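You operate a simulated robot arm through the tools that you are given. There is no shell and no other tool.

You are at the controls of a simulated robot arm. One attempt, no reset.

JOB
Empty the black pan into the yellow tank and wipe its lid clean.
Fine: no spill; pan in the steel tray, lid shut, wipe with the yellow cloth and put it back. What is to be rubbed or washed off counts as gone when no trace of it is left.

Only the result counts: the job must be done as asked and must still hold three seconds after the hand-in. Knocking over, shifting, dropping, spilling or breaking anything else fails it. A push-on lid holds only when it is set on centred and level and pressed home; a screw cap is set on level and turned clockwise until tight. Flat cloth is picked up by pressing the open fingertips on it (5 to 10 N) and closing them slowly along it; thin cloth reads only 2 to 8 mm in the jaws.

ROBOT AND FRAMES
A 6-joint arm with a two-finger gripper, hanging from a carriage that runs on a gantry, over the field with the corners [688, 1155], [-104, 25], [1616, -1180], [2408, -50] (x, y) and turns from -344 to 344 degrees about z. Base frame: it is fixed where the carriage stands at the start and does not move with it; the origin is on the floor, on the carriage's upright axis, x ahead of it, y to its left, z up. Lengths are in mm, angles in degrees, forces in N, time in s.
With the tool pointing down near the work surface it reaches from about 100 to 480 mm from the robot's upright axis, wherever it stands. Its first joint turns from -166.0 to 166.0 degrees. Places, roughly: folded cloth [2750, -500, 1000]; pan [2500, -250, 1000]; steel tray [2700, -300, 900]; yellow tank [2200, 100, 400]; yellow tank lid [2200, 100, 700]. Payload 2.45 kg.
Tool frame: the origin (TCP) lies between the finger pads and is the grasp point; the fingertips stand 26 mm ahead of it; z points along the fingers, y is the line along which they close. The gripper opens to 96 mm; its body begins 69 mm behind the TCP.
Orientation is that of the tool frame in the base frame, as [roll, pitch, yaw] about the fixed x, y, z axes, in that order (R = Rz(yaw) Ry(pitch) Rx(roll)). With the fingers straight down and closing along the base's y, the tool's x points along the base's -x, its y along +y and its z along -z.

CONTROLS
- The arm moves only by the tool play_rows. Its argument "motion" is a list of rows, each an object of numbers (a shift or turn left out is 0, a gripper value left out holds the last): "hand": the finger opening in mm, from 0 to 96; "dx", "dy", "dz": the shift along the tool's x, y, z in units of 400 mm (1.0 is 400 mm); "ax", "ay", "az": the turn, a rotation vector about the tool's x, y, z in units of 120 degrees (1.0 is 120 degrees). In form: [{"hand": .., "dx": .., "dy": .., "dz": .., "ax": .., "ay": .., "az": ..}, ...]. A call has 1 to 20 rows; each row is the pose to reach, as a shift and turn from the pose commanded when the call began, along the tool's axes at that moment. A call with a number of a shift or a turn outside -1 to 1 is refused whole. Each row takes 0.2 s and may step no farther than 50 mm and 8.6 degrees from the row before; otherwise, or with a gripper value out of range, the whole call is refused. Where a pose cannot be reached the arm comes as near as it can. A force on the tool above 90 N (or 10 N above the force at the start of the call, whichever is more), or a blocked arm, ends the call early, and 0.2 s more pass. Each finger travels about 79.9 mm/s and halts on what it meets, pressing with about 33 N; the grip force reading is that of the motor and also rises with nothing between the fingers. The clock runs only during rows and for 0.2 s after the last one: add rows that repeat a pose to give the fingers time. It gives the time, the measured TCP pose, the force on the tool (base axes), the opening and the grip force at its end, in the units of the frame above (readings bear some noise), with the torque about the TCP (base axes, N m) and any sound that the robot's microphone picked up.
- Cameras (640 x 400 px; columns grow to the right, rows downward): "scene" is now at [270.8, -8, 1702.6]; the picture's right is [-0.12, -0.99, 0.00], its down [-0.83, 0.10, -0.55] and it looks along [0.55, -0.07, -0.83] (base axes); focal length 258 px, centre (320, 200). "wrist" rides on the gripper at [82, 3, -98] in the tool frame; the picture's right is [-0.04, 1.00, 0.00], its down [-0.73, -0.03, -0.68] and it looks along [-0.68, -0.03, 0.73] (tool axes); focal length 256 px, centre (320, 200). There is no depth. A picture from a camera that has moved, and an enlarged one, comes with that camera's place and axes in the base frame and with its lens.
- get_image(camera): a new picture of that camera. The clock stands still meanwhile.
- slide_trunk(by): slides the trunk up (or, below 0, down) by that many mm; the arm and the scene camera ride with it, the base frame stays. It gives what a move gives, with no picture.
- roll_base(legs): drives the robot by 1 to 6 legs, each [ahead, left, turn to the left] in mm, mm and degrees, along the robot's own axes; the way and the turn of a leg run together, so that a leg with both is an arc; at most 1500 mm and 180 degrees a leg. The arm and the cameras ride along, it lands a little off, and it stops where it bumps. It keeps to its track: a leg is cut to what the track allows. It gives what a move gives.
- pan_tilt(pan, tilt): turns the head with the scene camera to pan (to the left, within 155 degrees either way) and tilt (down, from -29 to 69), counted from straight ahead of the robot. It gives what a move gives.
- close_up(camera, box): a new picture of the part [left, top, right, bottom] of that camera's present view, enlarged. The clock stands still meanwhile.
- job_done(): hands the job in; it is judged then, once.

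Nothing tells you exact positions but the pictures and the camera data. Unless the task says otherwise, let go and move clear before handing in.

The tools are called after ">>>" as name(argument=value, ...) on one line, values as JSON. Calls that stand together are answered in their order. play_rows: Moves the arm, as the interface text tells. Its arguments: {"type":"object","properties":{"motion":{"type":"array","items":{"type":"object","properties":{"hand":{"type":"number"},"dx":{"type":"number"},"dy":{"type":"number"},"dz":{"type":"number"},"ax":{"type":"number"},"ay":{"type":"number"},"az":{"type":"number"}}}}},"required":["motion"]} The other tools are called the same way: slide_trunk (by) moves the trunk up or down; roll_base (legs) drives the base; pan_tilt (pan, tilt) turns the head that bears the scene camera; get_image (camera) takes a picture; close_up (camera, box) takes an enlarged picture of a part of a camera's view; job_done () hands the job in.

At the start:

```text
time: 0.0
tool_pos: [331.6, 138.6, 995.9]
tool_rot: [-179.9, 0.0, 179.9]
wrist_force: [-0.1, -0.3, -0.3]
ft_torque: [-0.01, 0.0, -0.01]
finger_gap: 96.0
gripper_force: 0.1
trunk travel left (down, up): [-427.0, 175.0]
robot x, y, heading: [-0.7, -0.6, 0.1]
head pan, tilt (commanded): [-6.7, 56.3]
```

scene: 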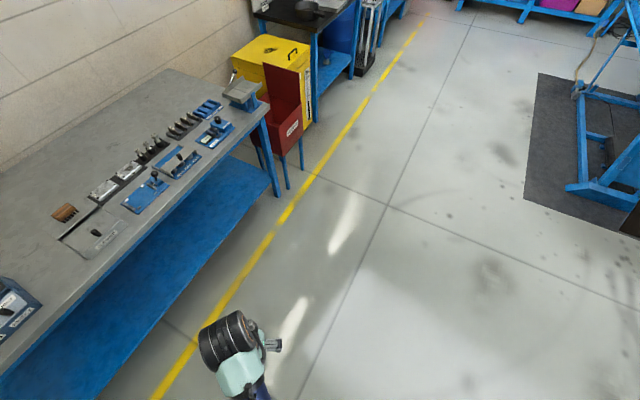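
wrist: 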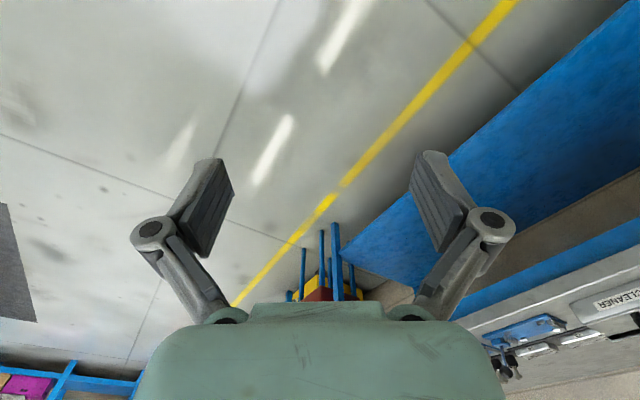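

I see a workbench on the left, a yellow tank with a red thing near it, and further benches ahead. I'll look closer at the yellow tank region before driving there.

>>> close_up(camera="scene", box=[200, 0, 420, 140])

>>> pan_tilt(pan=0, tilt=25)

>>> get_image(camera="scene")

```text
2.86 times, centred on (310, 70) of scene
camera zoom: at [270.8, -8.0, 1702.6], right [-0.12, -0.99, 0.0], down [-0.83, 0.1, -0.55], along [0.55, -0.07, -0.83], focal length 737 px, centre (349, 571)
```

zoom: 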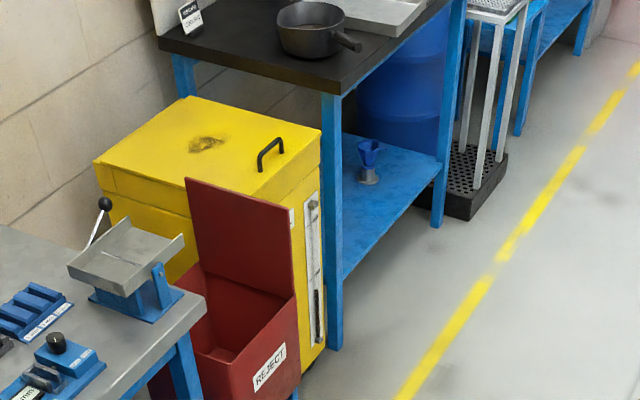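

```text
time: 1.0
tool_pos: [332.6, 139.7, 995.3]
tool_rot: [-180.0, 0.1, -180.0]
wrist_force: [0.0, 0.1, 0.5]
ft_torque: [-0.01, -0.02, -0.02]
finger_gap: 95.8
gripper_force: 0.2
trunk travel left (down, up): [-427.0, 175.0]
robot x, y, heading: [-2.5, 0.5, 0.0]
head pan, tilt (commanded): [0.0, 25.0]
```

```text
taken
camera scene: at [292.7, 0.3, 1748.2], right [0.0, -1.0, 0.0], down [-0.42, 0.0, -0.91], along [0.91, 0.0, -0.42], focal length 258 px, centre (320, 200)
```

scene: 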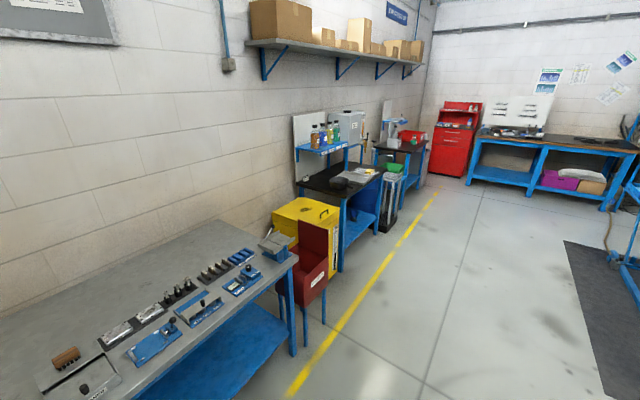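

The yellow tank has a dirty lid with a black handle; the pan, tray and cloth are on the bench behind it. I'll raise the trunk for clearance and drive nearer, staying over the aisle, then look again.

>>> slide_trunk(by=170)

>>> roll_base(legs=[[1300, -500, 0]])

>>> pan_tilt(pan=10, tilt=45)

>>> get_image(camera="scene")

```text
time: 2.9
tool_pos: [332.7, 140.7, 1164.9]
tool_rot: [-180.0, 0.0, -179.9]
wrist_force: [-0.3, 1.2, -0.3]
ft_torque: [0.03, 0.02, 0.01]
finger_gap: 96.0
gripper_force: 0.0
trunk travel left (down, up): [-597.0, 5.0]
robot x, y, heading: [2.4, 2.4, 0.1]
head pan, tilt (commanded): [0.0, 25.0]
```

```text
time: 9.8
tool_pos: [1615.5, -361.3, 1165.0]
tool_rot: [180.0, 0.1, -179.5]
wrist_force: [-0.3, 1.0, -0.8]
ft_torque: [-0.02, -0.01, -0.01]
finger_gap: 96.0
gripper_force: 0.0
trunk travel left (down, up): [-597.0, 5.0]
robot x, y, heading: [1284.9, -501.5, 0.5]
head pan, tilt (commanded): [0.0, 25.0]
```

```text
time: 10.6
tool_pos: [1615.5, -361.1, 1164.0]
tool_rot: [180.0, 0.0, -179.5]
wrist_force: [0.4, 1.0, -0.2]
ft_torque: [-0.04, -0.01, -0.04]
finger_gap: 95.9
gripper_force: 0.1
trunk travel left (down, up): [-597.0, 5.0]
robot x, y, heading: [1284.6, -506.3, 0.7]
head pan, tilt (commanded): [10.0, 45.0]
```

```text
taken
camera scene: at [1565.4, -486.7, 1887.7], right [0.18, -0.98, 0.0], down [-0.69, -0.13, -0.71], along [0.7, 0.13, -0.71], focal length 258 px, centre (320, 200)
```

scene: 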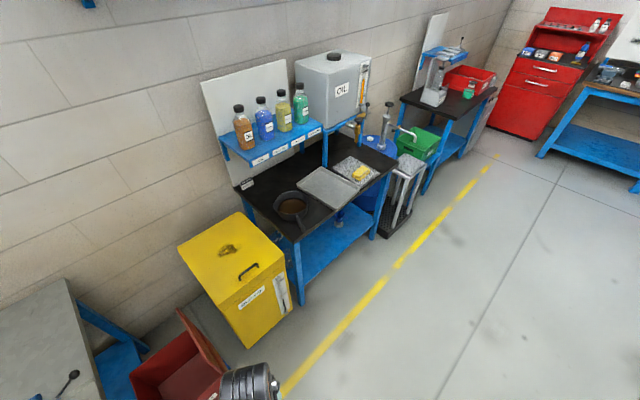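

>>> close_up(camera="scene", box=[220, 130, 400, 250])

>>> close_up(camera="scene", box=[160, 200, 310, 350])

```text
3.33 times, centred on (310, 190) of scene
camera zoom: at [1565.4, -486.7, 1887.7], right [0.18, -0.98, 0.0], down [-0.69, -0.13, -0.71], along [0.7, 0.13, -0.71], focal length 859 px, centre (353, 233)
```

zoom: 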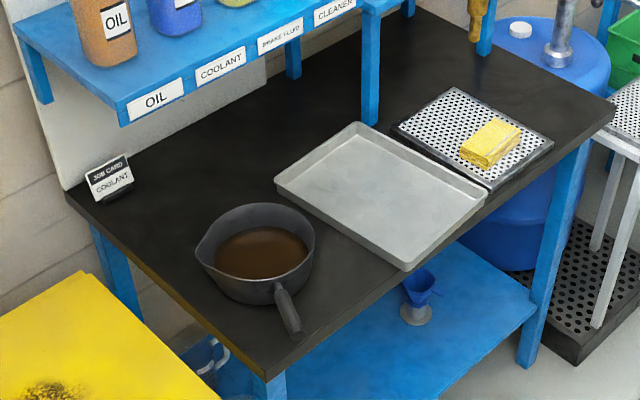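

```text
2.67 times, centred on (235, 275) of scene
camera zoom: at [1565.4, -486.7, 1887.7], right [0.18, -0.98, 0.0], down [-0.69, -0.13, -0.71], along [0.7, 0.13, -0.71], focal length 688 px, centre (547, 0)
```

zoom: 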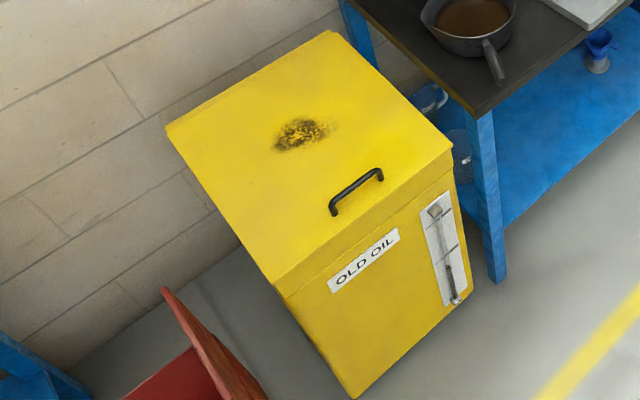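

The tank (OLD OIL) has a lid with a bar handle at the aisle side and a soot-like smear; on the bench are the pan with brown oil, the steel tray and the yellow folded cloth on a perforated plate. I'll move nearer and look from a second viewpoint to triangulate.

>>> roll_base(legs=[[500, -150, 0]])

>>> pan_tilt(pan=15, tilt=55)

>>> get_image(camera="scene")

>>> get_image(camera="wrist")

```text
time: 13.7
tool_pos: [2132.7, -500.9, 1165.2]
tool_rot: [180.0, 0.1, -179.0]
wrist_force: [-0.7, 0.8, -0.1]
ft_torque: [0.0, 0.0, 0.03]
finger_gap: 96.3
gripper_force: 0.0
trunk travel left (down, up): [-597.0, 5.0]
robot x, y, heading: [1800.5, -649.6, 0.6]
head pan, tilt (commanded): [10.0, 45.0]
```

```text
time: 14.4
tool_pos: [2131.5, -501.3, 1164.4]
tool_rot: [179.9, 0.0, -179.1]
wrist_force: [-0.4, 0.1, -0.5]
ft_torque: [-0.04, 0.01, 0.01]
finger_gap: 96.3
gripper_force: 0.0
trunk travel left (down, up): [-597.0, 5.0]
robot x, y, heading: [1799.3, -645.5, 0.8]
head pan, tilt (commanded): [15.0, 55.0]
```

```text
taken
camera scene: at [2070.5, -622.6, 1874.3], right [0.27, -0.96, 0.0], down [-0.79, -0.22, -0.57], along [0.55, 0.16, -0.82], focal length 258 px, centre (320, 200)
```

scene: 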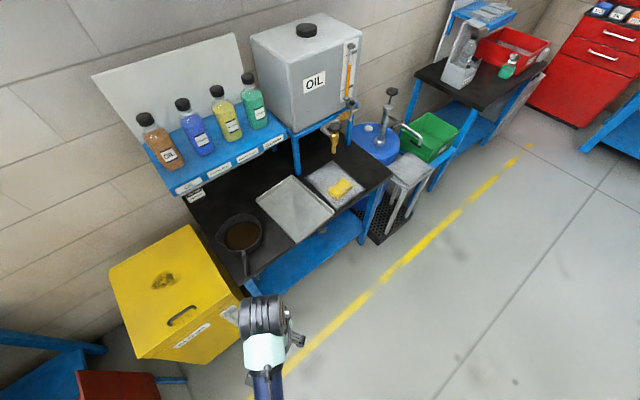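

```text
taken
camera wrist: at [2049.1, -499.5, 1263.3], right [0.03, 1.0, 0.0], down [0.73, -0.02, 0.68], along [0.68, -0.02, -0.73], focal length 256 px, centre (320, 200)
```

wrist: 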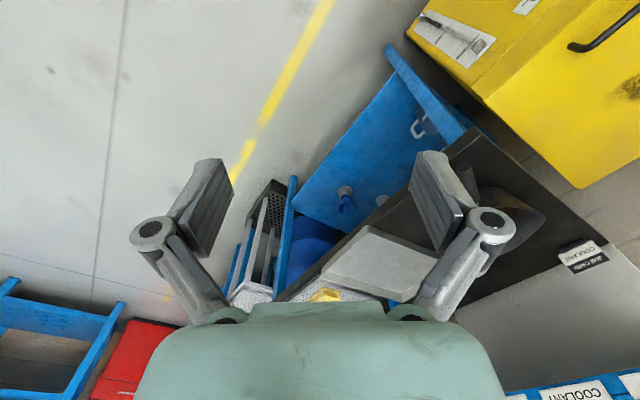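

>>> close_up(camera="scene", box=[180, 150, 400, 290])

>>> close_up(camera="scene", box=[90, 210, 260, 370])

>>> close_up(camera="wrist", box=[380, 0, 640, 200])

```text
2.86 times, centred on (290, 220) of scene
camera zoom: at [2070.5, -622.6, 1874.3], right [0.27, -0.96, 0.0], down [-0.79, -0.22, -0.57], along [0.55, 0.16, -0.82], focal length 737 px, centre (406, 143)
```

zoom: 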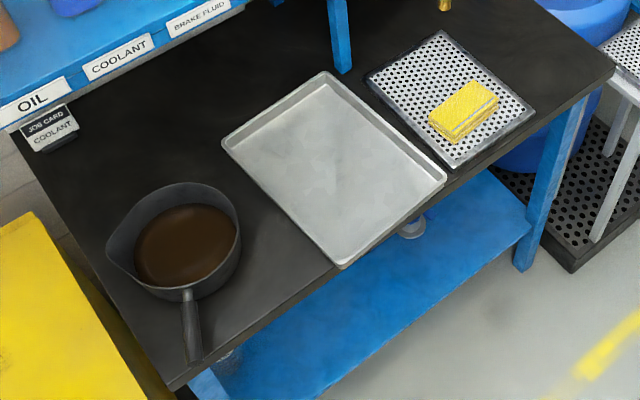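

```text
2.50 times, centred on (175, 290) of scene
camera zoom: at [2070.5, -622.6, 1874.3], right [0.27, -0.96, 0.0], down [-0.79, -0.22, -0.57], along [0.55, 0.16, -0.82], focal length 645 px, centre (682, -25)
```

zoom: 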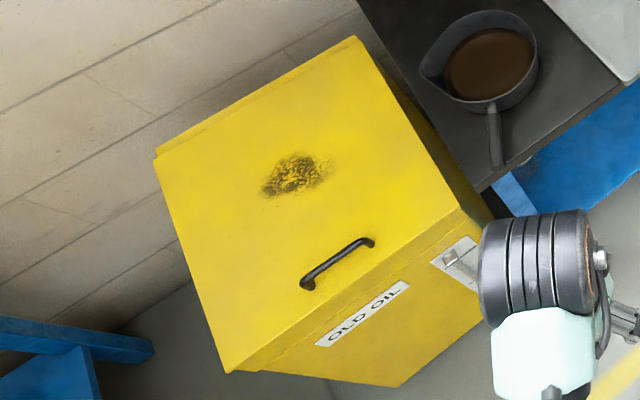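

```text
2.00 times, centred on (510, 100) of wrist
camera zoom: at [2049.1, -499.5, 1263.3], right [0.03, 1.0, 0.0], down [0.73, -0.02, 0.68], along [0.68, -0.02, -0.73], focal length 512 px, centre (-60, 400)
```

zoom: 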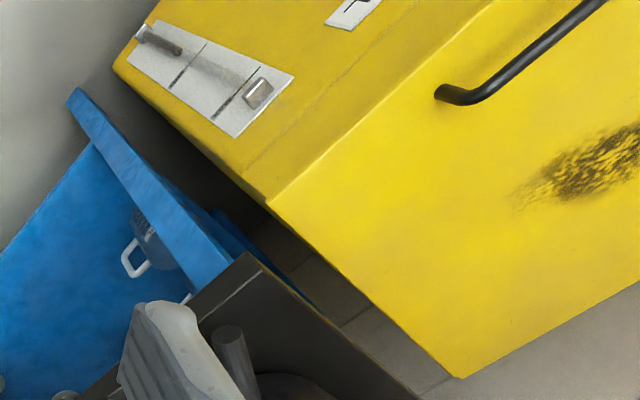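

Triangulating, the tank lid is about 390 x 440 mm at z≈718 with its handle on the aisle side, the bench top is at z≈830 and the cloth is far out at roughly 600 mm from the track end. I'll test how far the arm reaches here over open aisle before planning.

>>> play_rows(motion=[{"dx": -0.12}, {"dx": -0.24}, {"dx": -0.36}, {"dx": -0.48}, {"dx": -0.6}])

>>> get_image(camera="scene")

```text
time: 15.6
tool_pos: [2370.4, -500.3, 1168.0]
tool_rot: [-179.9, 0.0, -179.0]
wrist_force: [-0.8, 0.1, -1.4]
ft_torque: [-0.01, -0.09, -0.03]
finger_gap: 96.1
gripper_force: 0.0
trunk travel left (down, up): [-597.0, 5.0]
robot x, y, heading: [1799.0, -643.6, 1.0]
head pan, tilt (commanded): [15.0, 55.0]
```

```text
taken
camera scene: at [2070.4, -622.6, 1874.1], right [0.27, -0.96, 0.0], down [-0.79, -0.22, -0.57], along [0.55, 0.16, -0.82], focal length 258 px, centre (320, 200)
```

scene: 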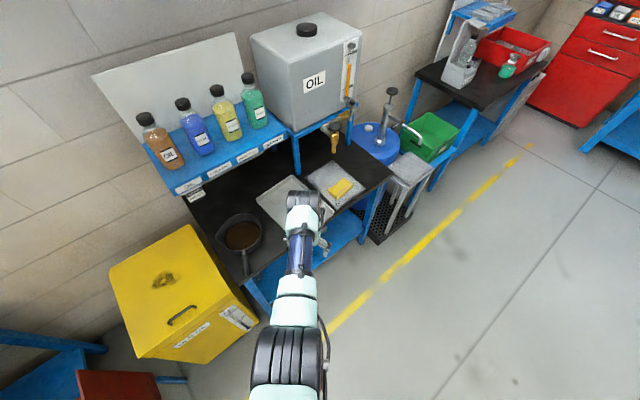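

>>> play_rows(motion=[{"dx": -0.1}, {"dx": -0.2}, {"dx": -0.3}])

>>> get_image(camera="wrist")

```text
time: 16.4
tool_pos: [2401.1, -508.0, 1179.9]
tool_rot: [-180.0, 0.0, -179.1]
wrist_force: [-0.2, 0.1, 0.4]
ft_torque: [0.02, -0.01, 0.03]
finger_gap: 96.1
gripper_force: 0.1
out of reach, approached as far as the arm can: row 1, 2, 3
trunk travel left (down, up): [-597.0, 5.0]
robot x, y, heading: [1798.9, -644.3, 0.9]
head pan, tilt (commanded): [15.0, 55.0]
```

```text
taken
camera wrist: at [2318.4, -505.8, 1278.2], right [0.02, 1.0, 0.0], down [0.73, -0.02, 0.68], along [0.68, -0.02, -0.73], focal length 256 px, centre (320, 200)
```

wrist: 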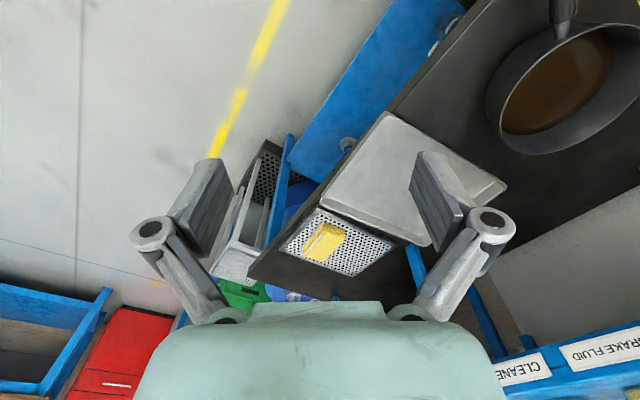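

Reach with the tool down is about 610 mm at the right height, so the cloth is feasible from the track's end. I'll retract the arm, align the robot with the benches (heading -35°) and go look closely at the tank from the aisle side.

>>> play_rows(motion=[{"dx": 0.12}, {"dx": 0.24}, {"dx": 0.36}, {"dx": 0.48}, {"dx": 0.6}])

>>> roll_base(legs=[[250, 250, 0], [0, 0, -36]])

>>> pan_tilt(pan=100, tilt=50)

>>> get_image(camera="scene")

>>> get_image(camera="wrist")

```text
time: 17.6
tool_pos: [2161.0, -509.9, 1175.5]
tool_rot: [-179.9, 0.0, -179.2]
wrist_force: [1.3, -0.3, 0.3]
ft_torque: [-0.02, 0.03, 0.0]
finger_gap: 95.8
gripper_force: 0.0
out of reach, approached as far as the arm can: row 5
trunk travel left (down, up): [-597.0, 5.0]
robot x, y, heading: [1803.8, -646.1, 0.9]
head pan, tilt (commanded): [15.0, 55.0]
```

```text
time: 21.6
tool_pos: [2419.7, -498.6, 1175.0]
tool_rot: [-179.9, 0.1, 145.1]
wrist_force: [-0.2, 0.5, 0.4]
ft_torque: [0.0, 0.0, -0.01]
finger_gap: 96.4
gripper_force: 0.1
trunk travel left (down, up): [-597.0, 5.0]
robot x, y, heading: [2046.3, -396.3, -34.7]
head pan, tilt (commanded): [15.0, 55.0]
```

```text
time: 23.2
tool_pos: [2420.1, -499.3, 1175.6]
tool_rot: [-180.0, 0.1, 145.2]
wrist_force: [0.3, 0.1, 0.6]
ft_torque: [0.0, 0.0, -0.01]
finger_gap: 96.2
gripper_force: 0.1
trunk travel left (down, up): [-597.0, 5.0]
robot x, y, heading: [2046.0, -396.9, -35.0]
head pan, tilt (commanded): [100.0, 50.0]
```

```text
taken
camera scene: at [2244.1, -442.1, 1880.8], right [0.91, -0.42, 0.0], down [-0.32, -0.7, -0.64], along [0.27, 0.58, -0.77], focal length 258 px, centre (320, 200)
```

scene: 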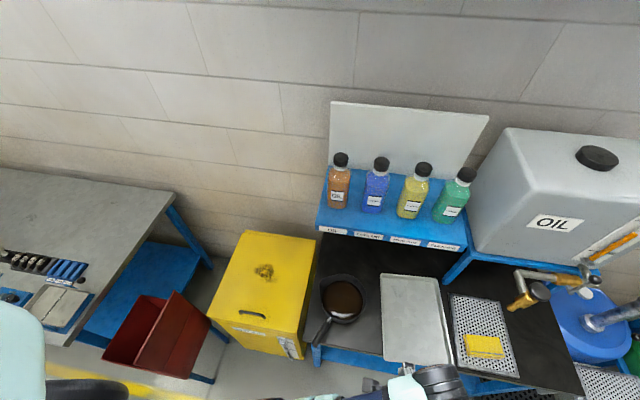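

```text
taken
camera wrist: at [2354.1, -449.2, 1274.0], right [0.6, 0.8, 0.0], down [0.58, -0.44, 0.68], along [0.54, -0.41, -0.73], focal length 256 px, centre (320, 200)
```

wrist: 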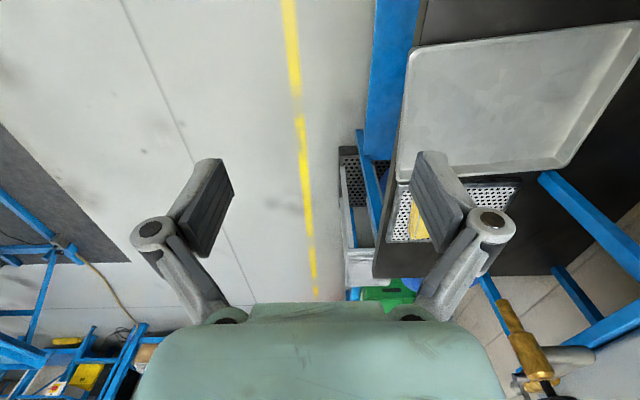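

>>> close_up(camera="scene", box=[190, 220, 390, 370])

>>> close_up(camera="scene", box=[290, 230, 550, 400])

```text
2.67 times, centred on (290, 295) of scene
camera zoom: at [2244.1, -442.1, 1880.8], right [0.91, -0.42, 0.0], down [-0.32, -0.7, -0.64], along [0.27, 0.58, -0.77], focal length 688 px, centre (400, -53)
```

zoom: 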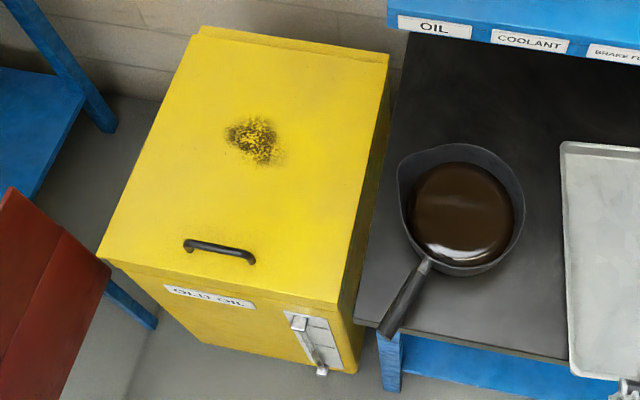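

```text
2.35 times, centred on (420, 315) of scene
camera zoom: at [2244.1, -442.1, 1880.8], right [0.91, -0.42, 0.0], down [-0.32, -0.7, -0.64], along [0.27, 0.58, -0.77], focal length 607 px, centre (85, -71)
```

zoom: 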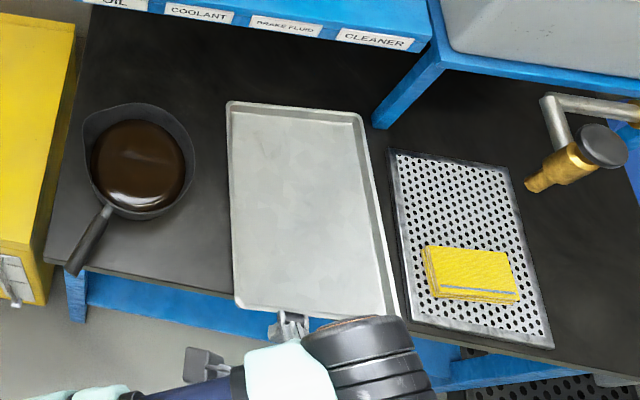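

From this third view the lid spans about 396 x 436 mm at z≈716 with the bar handle near its aisle edge, hinged at the wall side; the pan handle points toward the aisle and its spout toward the tank. I'll turn the robot around to face the tank side and stand beside it so the handle's whole arc is reachable.

>>> roll_base(legs=[[0, 0, -180]])

>>> roll_base(legs=[[-40, -200, 0]])

>>> pan_tilt(pan=-40, tilt=60)

>>> get_image(camera="scene")

>>> get_image(camera="wrist")

```text
time: 31.0
tool_pos: [1677.6, -289.6, 1176.4]
tool_rot: [-180.0, 0.1, -36.2]
wrist_force: [-0.5, 0.1, -0.7]
ft_torque: [-0.02, 0.03, -0.02]
finger_gap: 95.8
gripper_force: 0.1
trunk travel left (down, up): [-597.0, 5.0]
robot x, y, heading: [2047.6, -399.3, 143.8]
head pan, tilt (commanded): [100.0, 50.0]
```

```text
time: 32.6
tool_pos: [1829.5, -149.0, 1175.9]
tool_rot: [-179.9, 0.1, -36.4]
wrist_force: [-0.3, 0.1, 0.1]
ft_torque: [0.02, 0.03, 0.01]
finger_gap: 96.1
gripper_force: 0.0
trunk travel left (down, up): [-597.0, 5.0]
robot x, y, heading: [2201.0, -254.1, 143.4]
head pan, tilt (commanded): [100.0, 50.0]
```

```text
time: 34.8
tool_pos: [1829.3, -147.9, 1175.0]
tool_rot: [-180.0, 0.1, -36.4]
wrist_force: [-1.1, 0.0, -0.3]
ft_torque: [0.02, 0.01, -0.01]
finger_gap: 95.9
gripper_force: 0.0
trunk travel left (down, up): [-597.0, 5.0]
robot x, y, heading: [2198.4, -254.3, 143.6]
head pan, tilt (commanded): [-40.0, 60.0]
```

```text
taken
camera scene: at [2023.3, -74.5, 1868.2], right [0.97, 0.24, 0.0], down [0.2, -0.84, -0.5], along [-0.12, 0.49, -0.87], focal length 258 px, centre (320, 200)
```

scene: 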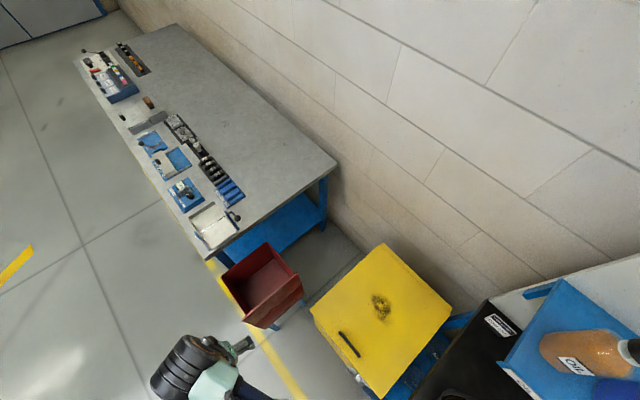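

```text
taken
camera wrist: at [1892.9, -199.3, 1274.0], right [-0.62, -0.78, 0.0], down [-0.57, 0.46, 0.68], along [-0.53, 0.42, -0.73], focal length 256 px, centre (320, 200)
```

wrist: 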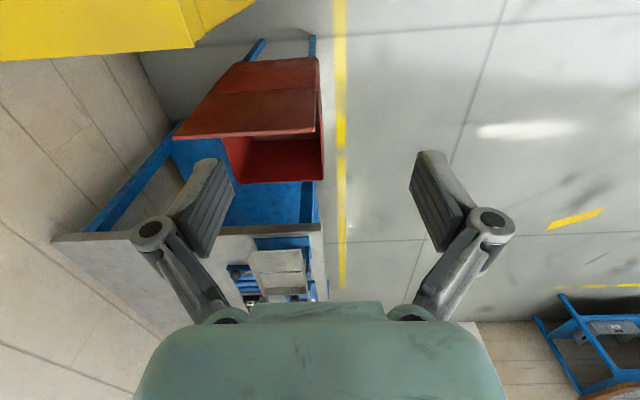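

The wall stands about 150 mm behind the lid and the tool already closes along the right direction for the handle. I'll shift the base closer to the tank and lower the trunk a little.

>>> roll_base(legs=[[0, -220, 1.4]])

>>> slide_trunk(by=-150)

>>> pan_tilt(pan=-10, tilt=65)

>>> get_image(camera="scene")

```text
time: 36.5
tool_pos: [1952.4, 17.7, 1176.1]
tool_rot: [180.0, 0.1, -35.0]
wrist_force: [-0.6, 0.0, -0.5]
ft_torque: [-0.02, -0.01, 0.02]
finger_gap: 96.2
gripper_force: 0.0
trunk travel left (down, up): [-597.0, 5.0]
robot x, y, heading: [2325.5, -82.1, 145.0]
head pan, tilt (commanded): [-40.0, 60.0]
```

```text
time: 38.2
tool_pos: [1952.1, 17.3, 1025.1]
tool_rot: [-180.0, 0.1, -35.0]
wrist_force: [0.9, -0.8, -0.8]
ft_torque: [0.03, 0.02, -0.04]
finger_gap: 95.8
gripper_force: 0.1
trunk travel left (down, up): [-447.0, 155.0]
robot x, y, heading: [2324.2, -81.9, 145.1]
head pan, tilt (commanded): [-40.0, 60.0]
```

```text
time: 39.2
tool_pos: [1951.2, 17.3, 1026.2]
tool_rot: [179.9, 0.1, -35.0]
wrist_force: [-0.7, 0.3, -0.3]
ft_torque: [0.01, 0.0, 0.0]
finger_gap: 95.9
gripper_force: 0.2
trunk travel left (down, up): [-447.0, 155.0]
robot x, y, heading: [2323.5, -84.9, 144.8]
head pan, tilt (commanded): [-10.0, 65.0]
```

```text
taken
camera scene: at [2118.5, 73.9, 1712.6], right [0.71, 0.71, 0.0], down [0.64, -0.64, -0.42], along [-0.3, 0.3, -0.91], focal length 258 px, centre (320, 200)
```

scene: 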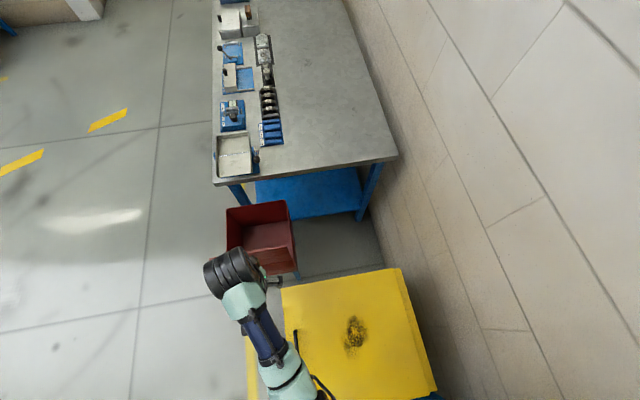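

>>> play_rows(motion=[{"dx": 0.1, "dy": -0.04}, {"dx": 0.2, "dy": -0.08}, {"dx": 0.3, "dy": -0.12}, {"dx": 0.425, "dy": -0.1725}, {"dx": 0.425, "dy": -0.1725, "dz": 0.1}, {"dx": 0.425, "dy": -0.1725, "dz": 0.2}])

>>> get_image(camera="wrist")

>>> get_image(camera="scene")

```text
refused: row 4 steps farther than a row can; nothing moved
```

```text
taken
camera wrist: at [2016.5, -32.5, 1124.1], right [-0.61, -0.8, 0.0], down [-0.58, 0.44, 0.68], along [-0.54, 0.41, -0.73], focal length 256 px, centre (320, 200)
```

wrist: 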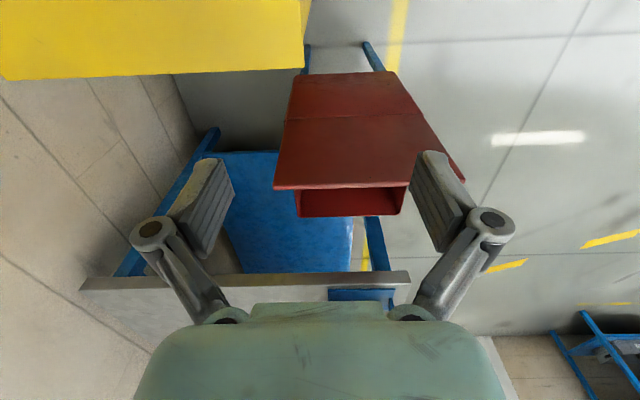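

```text
taken
camera scene: at [2118.5, 73.9, 1712.6], right [0.71, 0.71, 0.0], down [0.64, -0.64, -0.42], along [-0.3, 0.3, -0.91], focal length 258 px, centre (320, 200)
```

scene: 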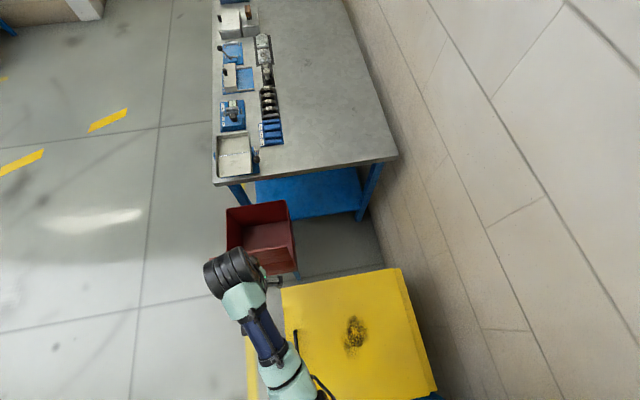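

The last row's step was too long, so I'll repeat the move above the handle with even steps.

>>> play_rows(motion=[{"dx": 0.085, "dy": -0.035}, {"dx": 0.17, "dy": -0.07}, {"dx": 0.255, "dy": -0.105}, {"dx": 0.34, "dy": -0.14}, {"dx": 0.425, "dy": -0.1725}, {"dx": 0.425, "dy": -0.1725, "dz": 0.1}, {"dx": 0.425, "dy": -0.1725, "dz": 0.2}])

>>> get_image(camera="wrist")

>>> get_image(camera="scene")

```text
time: 40.8
tool_pos: [2128.0, -25.8, 944.4]
tool_rot: [180.0, 0.2, -35.1]
wrist_force: [0.0, -0.3, -0.5]
ft_torque: [-0.03, 0.0, 0.01]
finger_gap: 95.9
gripper_force: 0.0
out of reach, approached as far as the arm can: row 1, 2, 3, 4
trunk travel left (down, up): [-447.0, 155.0]
robot x, y, heading: [2325.3, -81.5, 144.9]
head pan, tilt (commanded): [-10.0, 65.0]
```

```text
taken
camera wrist: at [2194.1, -75.5, 1043.1], right [-0.61, -0.8, 0.0], down [-0.58, 0.44, 0.68], along [-0.54, 0.41, -0.73], focal length 256 px, centre (320, 200)
```

wrist: 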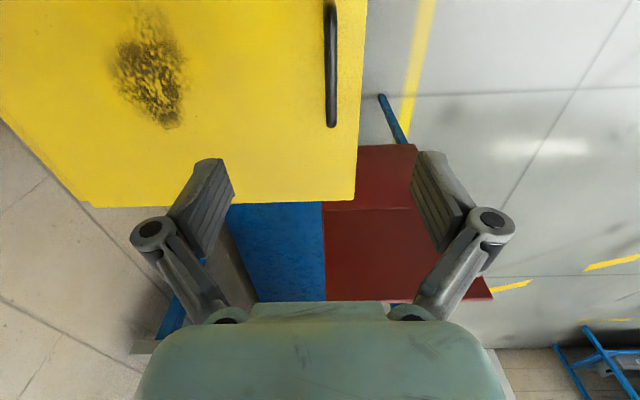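

```text
taken
camera scene: at [2118.4, 73.9, 1712.7], right [0.71, 0.71, 0.0], down [0.64, -0.64, -0.42], along [-0.3, 0.3, -0.91], focal length 258 px, centre (320, 200)
```

scene: 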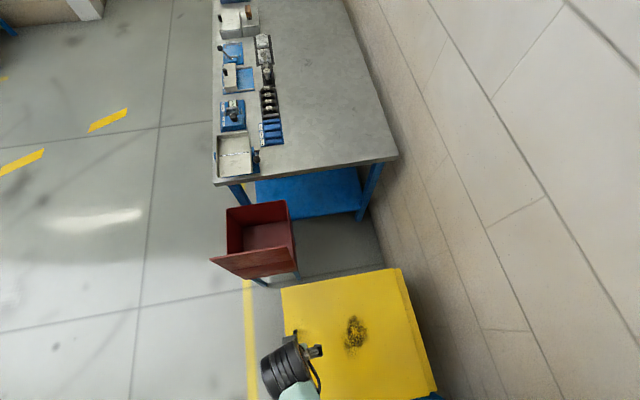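

The handle bar is nearly under the TCP, about 10 mm toward the aisle. I'll go down halfway and look again.

>>> play_rows(motion=[{"dy": 0.02, "dz": 0.08}, {"dy": 0.02, "dz": 0.16}, {"dy": 0.02, "dz": 0.24}])

>>> get_image(camera="wrist")

```text
time: 41.6
tool_pos: [2123.9, -29.2, 849.8]
tool_rot: [180.0, 0.1, -35.0]
wrist_force: [0.0, 0.1, 0.1]
ft_torque: [-0.01, 0.02, -0.01]
finger_gap: 95.7
gripper_force: 0.0
trunk travel left (down, up): [-447.0, 155.0]
robot x, y, heading: [2324.4, -86.1, 145.0]
head pan, tilt (commanded): [-10.0, 65.0]
```

```text
taken
camera wrist: at [2188.5, -79.2, 948.3], right [-0.61, -0.8, 0.0], down [-0.58, 0.44, 0.68], along [-0.54, 0.41, -0.73], focal length 256 px, centre (320, 200)
```

wrist: 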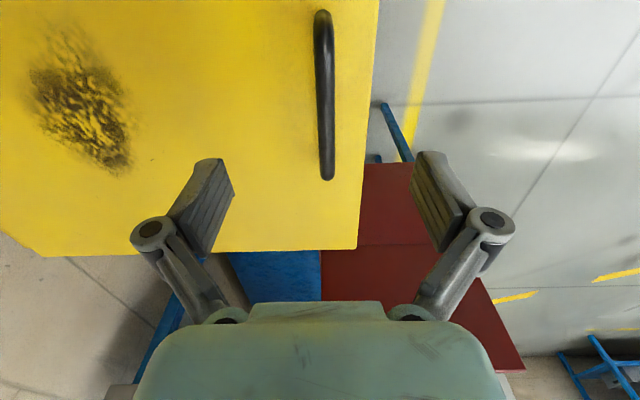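

>>> play_rows(motion=[{"dy": 0.005, "dz": 0.075}, {"dy": 0.005, "dz": 0.15}])

>>> get_image(camera="wrist")

```text
time: 42.2
tool_pos: [2123.7, -32.3, 792.5]
tool_rot: [-179.9, 0.1, -35.0]
wrist_force: [-0.3, 0.3, 0.7]
ft_torque: [0.01, 0.03, 0.01]
finger_gap: 95.9
gripper_force: 0.1
trunk travel left (down, up): [-447.0, 155.0]
robot x, y, heading: [2322.7, -83.7, 144.9]
head pan, tilt (commanded): [-10.0, 65.0]
```

```text
taken
camera wrist: at [2188.7, -81.9, 890.4], right [-0.61, -0.8, 0.0], down [-0.58, 0.44, 0.68], along [-0.54, 0.41, -0.73], focal length 256 px, centre (320, 200)
```

wrist: 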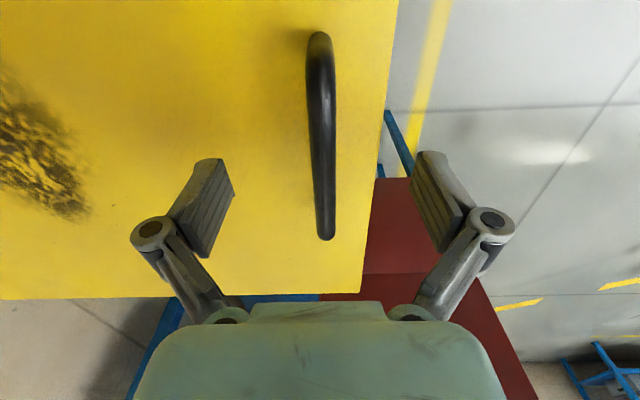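

The bar is centred between the fingers; I'll descend in small steps, watching the force to find the lid's height.

>>> play_rows(motion=[{"dy": 0.003, "dz": 0.0125}, {"dy": 0.003, "dz": 0.025}])

>>> play_rows(motion=[{"dz": 0.0125}, {"dz": 0.02}])

>>> get_image(camera="wrist")

```text
time: 42.8
tool_pos: [2124.1, -33.6, 780.6]
tool_rot: [-180.0, 0.1, -35.0]
wrist_force: [-0.5, -0.6, 0.3]
ft_torque: [0.01, -0.02, -0.01]
finger_gap: 96.1
gripper_force: 0.0
trunk travel left (down, up): [-447.0, 155.0]
robot x, y, heading: [2323.7, -87.9, 145.0]
head pan, tilt (commanded): [-10.0, 65.0]
```

```text
time: 43.4
tool_pos: [2124.2, -33.4, 773.6]
tool_rot: [-180.0, 0.1, -35.0]
wrist_force: [0.6, 0.3, 0.2]
ft_torque: [-0.05, -0.02, 0.01]
finger_gap: 96.0
gripper_force: 0.1
trunk travel left (down, up): [-447.0, 155.0]
robot x, y, heading: [2324.9, -83.9, 144.5]
head pan, tilt (commanded): [-10.0, 65.0]
```

```text
taken
camera wrist: at [2188.7, -82.9, 871.2], right [-0.61, -0.8, 0.0], down [-0.58, 0.44, 0.68], along [-0.54, 0.41, -0.73], focal length 256 px, centre (320, 200)
```

wrist: 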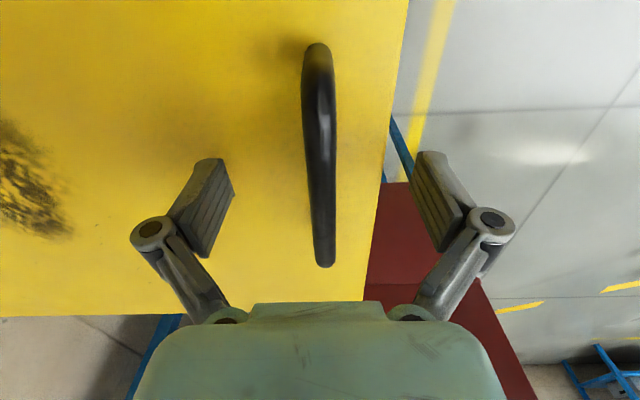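

>>> play_rows(motion=[{"dz": -0.015, "hand": 96}, {"dz": -0.015, "hand": 40}, {"dz": -0.015, "hand": 40}, {"dz": -0.015, "hand": 20}, {"dz": -0.015, "hand": 20}])

>>> get_image(camera="wrist")

```text
time: 44.6
tool_pos: [2124.7, -32.1, 778.9]
tool_rot: [179.9, 0.1, -35.0]
wrist_force: [-0.6, -0.3, -0.1]
ft_torque: [-0.03, 0.0, 0.01]
finger_gap: 19.8
gripper_force: 0.2
trunk travel left (down, up): [-447.0, 155.0]
robot x, y, heading: [2326.6, -82.7, 145.0]
head pan, tilt (commanded): [-10.0, 65.0]
```

```text
taken
camera wrist: at [2188.9, -82.0, 876.7], right [-0.61, -0.8, 0.0], down [-0.58, 0.44, 0.68], along [-0.54, 0.41, -0.73], focal length 256 px, centre (320, 200)
```

wrist: 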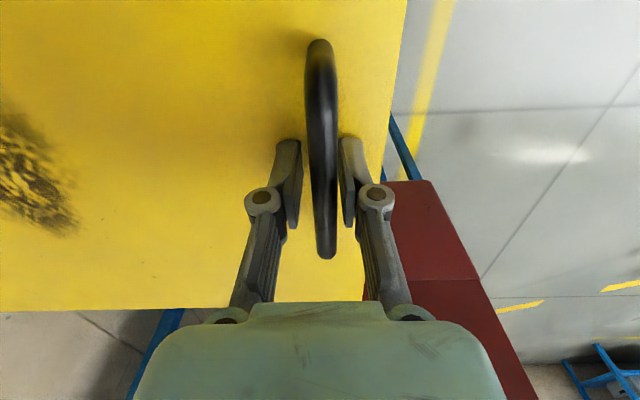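

The bar passes between the nearly closed fingers; I'll close fully on it.

>>> play_rows(motion=[{"hand": 10}, {"hand": 5}, {"hand": 5}])

>>> get_image(camera="wrist")

```text
time: 45.4
tool_pos: [2123.1, -32.5, 778.5]
tool_rot: [179.9, 0.0, -35.0]
wrist_force: [-5.3, -7.0, -6.0]
ft_torque: [0.04, -0.03, 0.0]
finger_gap: 10.2
gripper_force: 37.6
trunk travel left (down, up): [-447.0, 155.0]
robot x, y, heading: [2322.5, -85.1, 145.0]
head pan, tilt (commanded): [-10.0, 65.0]
```

```text
taken
camera wrist: at [2187.8, -83.7, 876.8], right [-0.61, -0.8, 0.0], down [-0.58, 0.45, 0.68], along [-0.54, 0.41, -0.73], focal length 256 px, centre (320, 200)
```

wrist: 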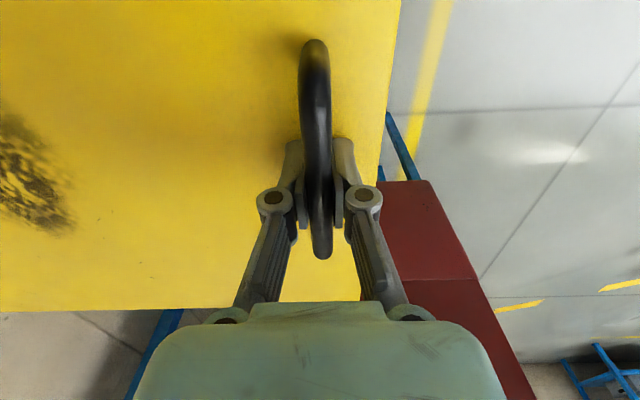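

The bar is gripped (gap 10 mm, 38 N). I'll start lifting the lid along its hinge arc by about 10° and read the forces.

>>> play_rows(motion=[{"dy": -0.0078, "dz": -0.0433, "hand": 4}, {"dy": -0.0173, "dz": -0.0873}, {"dy": -0.0283, "dz": -0.1305}, {"dy": -0.0415, "dz": -0.1735}, {"dy": -0.0415, "dz": -0.1735}])

>>> get_image(camera="scene")

>>> get_image(camera="wrist")

```text
time: 46.6
tool_pos: [2130.4, -22.4, 849.5]
tool_rot: [179.9, 0.2, -35.1]
wrist_force: [-7.6, -12.5, -2.1]
ft_torque: [-0.26, -0.24, -0.11]
finger_gap: 10.3
gripper_force: 36.9
trunk travel left (down, up): [-447.0, 155.0]
robot x, y, heading: [2319.3, -84.8, 145.0]
head pan, tilt (commanded): [-10.0, 65.0]
```

```text
taken
camera scene: at [2117.9, 72.7, 1712.6], right [0.71, 0.71, 0.0], down [0.64, -0.64, -0.42], along [-0.3, 0.3, -0.91], focal length 258 px, centre (320, 200)
```

scene: 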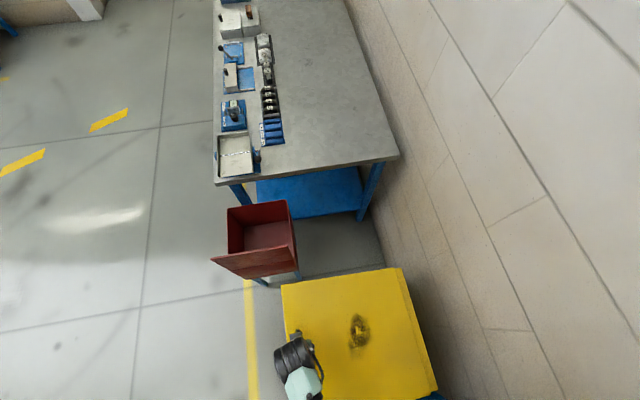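

```text
taken
camera wrist: at [2195.8, -72.2, 947.9], right [-0.61, -0.8, 0.0], down [-0.58, 0.45, 0.68], along [-0.54, 0.41, -0.73], focal length 256 px, centre (320, 200)
```

wrist: 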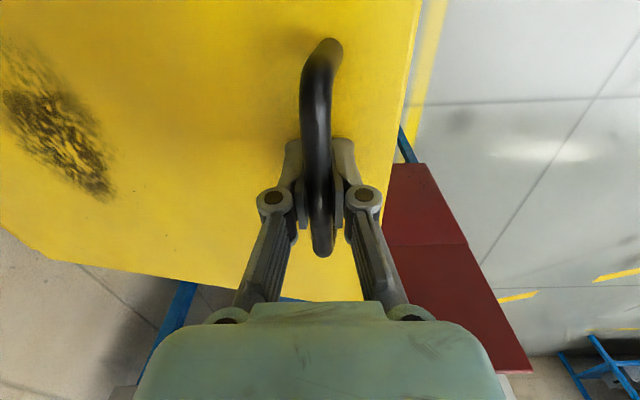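

The lid lifts easily with only a couple of newtons of vertical load, so the hinge seems friction- or counterbalanced. I'll refine the arc and continue to about 30°.

>>> play_rows(motion=[{"dy": -0.0015, "dz": -0.0448}, {"dy": -0.0158, "dz": -0.0868}, {"dy": -0.032, "dz": -0.1285}, {"dy": -0.0498, "dz": -0.1693}, {"dy": -0.0695, "dz": -0.2093}, {"dy": -0.0908, "dz": -0.2483}, {"dy": -0.1138, "dz": -0.2865}, {"dy": -0.1385, "dz": -0.3235}, {"dy": -0.1385, "dz": -0.3235}])

>>> get_image(camera="scene")

>>> get_image(camera="wrist")

```text
time: 48.6
tool_pos: [2168.1, 28.9, 975.2]
tool_rot: [-179.9, -0.1, -35.3]
wrist_force: [12.7, 11.0, -19.8]
ft_torque: [-0.38, -0.34, -0.36]
finger_gap: 10.5
gripper_force: 37.4
trunk travel left (down, up): [-447.0, 155.0]
robot x, y, heading: [2326.3, -80.6, 144.9]
head pan, tilt (commanded): [-10.0, 65.0]
```

```text
taken
camera scene: at [2119.7, 74.5, 1712.3], right [0.71, 0.71, 0.0], down [0.64, -0.64, -0.42], along [-0.3, 0.3, -0.91], focal length 258 px, centre (320, 200)
```

scene: 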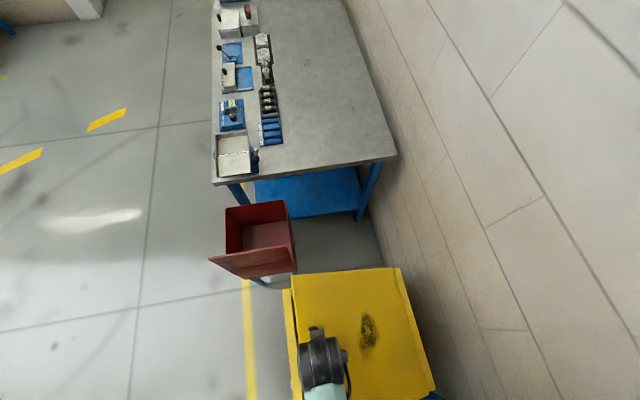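

```text
taken
camera wrist: at [2231.8, -20.6, 1074.1], right [-0.61, -0.79, 0.0], down [-0.59, 0.44, 0.68], along [-0.54, 0.41, -0.73], focal length 256 px, centre (320, 200)
```

wrist: 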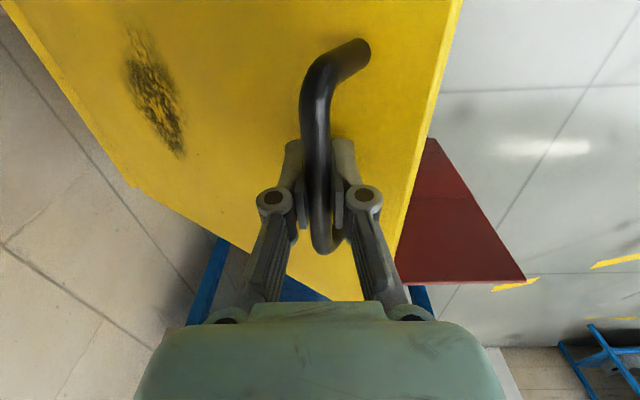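

>>> play_rows(motion=[{"dy": -0.0363, "dz": -0.028}, {"dy": -0.0633, "dz": -0.06}, {"dy": -0.0915, "dz": -0.0908}, {"dy": -0.121, "dz": -0.1203}, {"dy": -0.121, "dz": -0.1203}])

>>> get_image(camera="wrist")

```text
time: 49.8
tool_pos: [2192.5, 65.1, 1023.7]
tool_rot: [179.9, 0.3, -35.0]
wrist_force: [-9.3, -8.4, 4.3]
ft_torque: [0.03, 0.07, -0.5]
finger_gap: 10.6
gripper_force: 37.1
trunk travel left (down, up): [-447.0, 155.0]
robot x, y, heading: [2322.8, -86.1, 144.9]
head pan, tilt (commanded): [-10.0, 65.0]
```

```text
taken
camera wrist: at [2257.4, 14.8, 1121.5], right [-0.61, -0.8, 0.0], down [-0.58, 0.44, 0.68], along [-0.54, 0.41, -0.73], focal length 256 px, centre (320, 200)
```

wrist: 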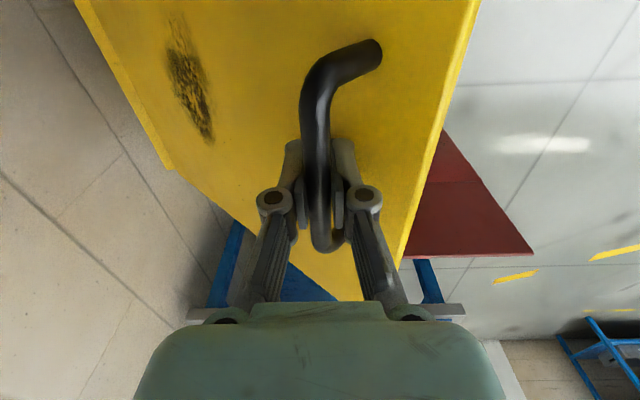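

>>> play_rows(motion=[{"dy": -0.0305, "dz": -0.0235}, {"dy": -0.062, "dz": -0.049}, {"dy": -0.0948, "dz": -0.073}, {"dy": -0.1288, "dz": -0.0958}, {"dy": -0.1633, "dz": -0.1168}, {"dy": -0.199, "dz": -0.1363}, {"dy": -0.2355, "dz": -0.1543}, {"dy": -0.2355, "dz": -0.1543}])

>>> get_image(camera="wrist")

>>> get_image(camera="scene")

```text
time: 51.4
tool_pos: [2246.2, 124.8, 1024.8]
tool_rot: [179.7, 0.7, -34.6]
wrist_force: [-11.4, -29.1, 52.5]
ft_torque: [0.75, -0.5, -0.37]
finger_gap: 18.9
gripper_force: 5.8
out of reach, approached as far as the arm can: row 1, 2, 3, 4, 5, 6, 7, 8
trunk travel left (down, up): [-447.0, 155.0]
robot x, y, heading: [2325.2, -82.9, 144.7]
head pan, tilt (commanded): [-10.0, 65.0]
stopped in row 8: the force on the tool passed its limit at 121 N (the readings are from after the stop); the commanded pose is now the measured one
```

```text
taken
camera wrist: at [2312.1, 75.2, 1122.1], right [-0.6, -0.8, 0.01], down [-0.58, 0.44, 0.69], along [-0.55, 0.41, -0.73], focal length 256 px, centre (320, 200)
```

wrist: 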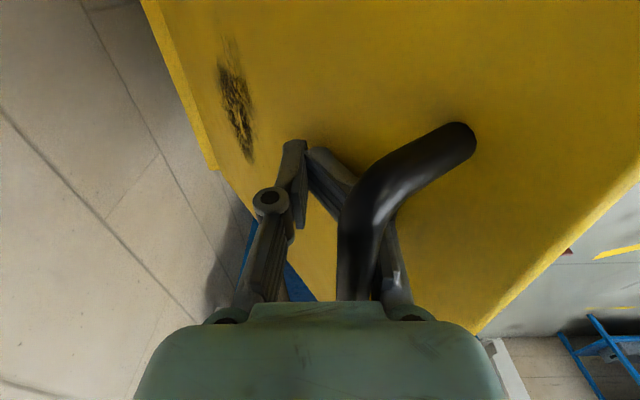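

```text
taken
camera scene: at [2116.9, 71.3, 1713.3], right [0.71, 0.71, 0.0], down [0.64, -0.64, -0.42], along [-0.3, 0.3, -0.91], focal length 258 px, centre (320, 200)
```

scene: 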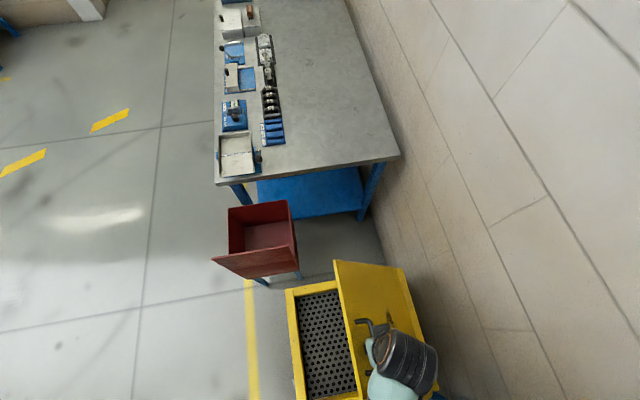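

The arm ran out of upward travel at this trunk height, so the bar slid up toward the palm but is still caged between the fingers; the lid is about 55° open and a perforated strainer shows inside. I'll raise the trunk in small steps to bring the fingers back up to the bar.

>>> slide_trunk(by=20)

>>> get_image(camera="wrist")

```text
time: 52.1
tool_pos: [2248.7, 128.5, 1042.6]
tool_rot: [179.8, 0.5, -34.8]
wrist_force: [-1.6, -2.6, 3.0]
ft_torque: [0.07, -0.17, -0.06]
finger_gap: 7.9
gripper_force: 1.2
trunk travel left (down, up): [-467.0, 135.0]
robot x, y, heading: [2323.9, -88.4, 145.2]
head pan, tilt (commanded): [-10.0, 65.0]
```

```text
taken
camera wrist: at [2314.9, 78.9, 1140.3], right [-0.6, -0.8, 0.0], down [-0.58, 0.44, 0.68], along [-0.55, 0.41, -0.73], focal length 256 px, centre (320, 200)
```

wrist: 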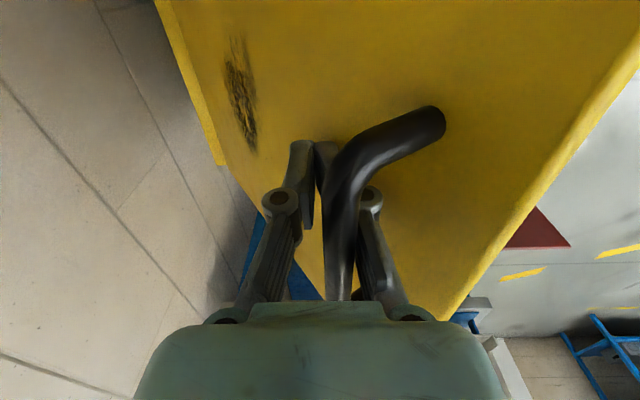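

The load vanished, so the lid seems to hold itself. I'll open the fingers a little (bar still caged) to test that, then raise the trunk.

>>> play_rows(motion=[{"hand": 30}, {"hand": 40}, {"hand": 40}, {"hand": 40}])

>>> get_image(camera="wrist")

```text
time: 53.1
tool_pos: [2249.2, 128.3, 1042.7]
tool_rot: [179.7, 0.5, -34.8]
wrist_force: [-0.5, 0.3, 0.4]
ft_torque: [0.1, -0.07, -0.03]
finger_gap: 42.7
gripper_force: 0.0
trunk travel left (down, up): [-467.0, 135.0]
robot x, y, heading: [2324.5, -86.0, 144.9]
head pan, tilt (commanded): [-10.0, 65.0]
```

```text
taken
camera wrist: at [2314.9, 79.0, 1140.4], right [-0.6, -0.8, 0.0], down [-0.58, 0.44, 0.68], along [-0.55, 0.41, -0.73], focal length 256 px, centre (320, 200)
```

wrist: 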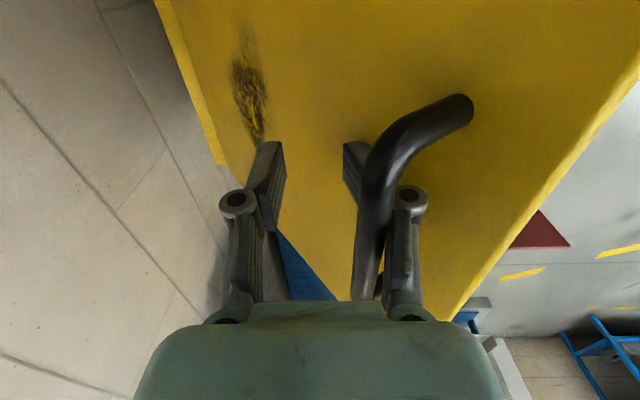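

>>> play_rows(motion=[{"hand": 44}, {"hand": 48}, {"hand": 48}, {"hand": 48}, {"hand": 48}])

>>> get_image(camera="wrist")

```text
time: 54.3
tool_pos: [2249.8, 128.4, 1042.7]
tool_rot: [179.8, 0.5, -34.8]
wrist_force: [0.3, -1.2, -0.1]
ft_torque: [0.09, -0.04, -0.04]
finger_gap: 50.1
gripper_force: 0.4
trunk travel left (down, up): [-467.0, 135.0]
robot x, y, heading: [2322.9, -85.6, 144.8]
head pan, tilt (commanded): [-10.0, 65.0]
```

```text
taken
camera wrist: at [2314.9, 79.0, 1140.4], right [-0.6, -0.8, 0.0], down [-0.58, 0.44, 0.68], along [-0.55, 0.41, -0.73], focal length 256 px, centre (320, 200)
```

wrist: 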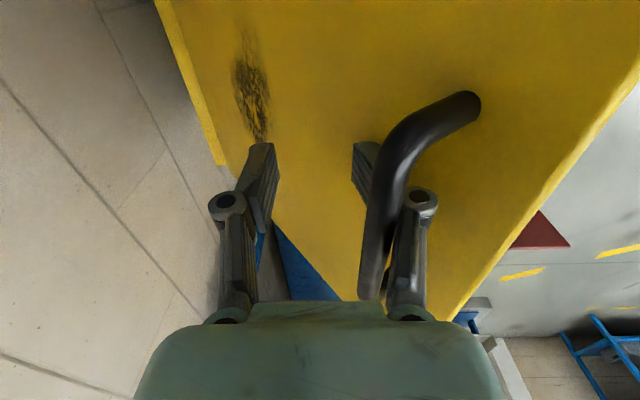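

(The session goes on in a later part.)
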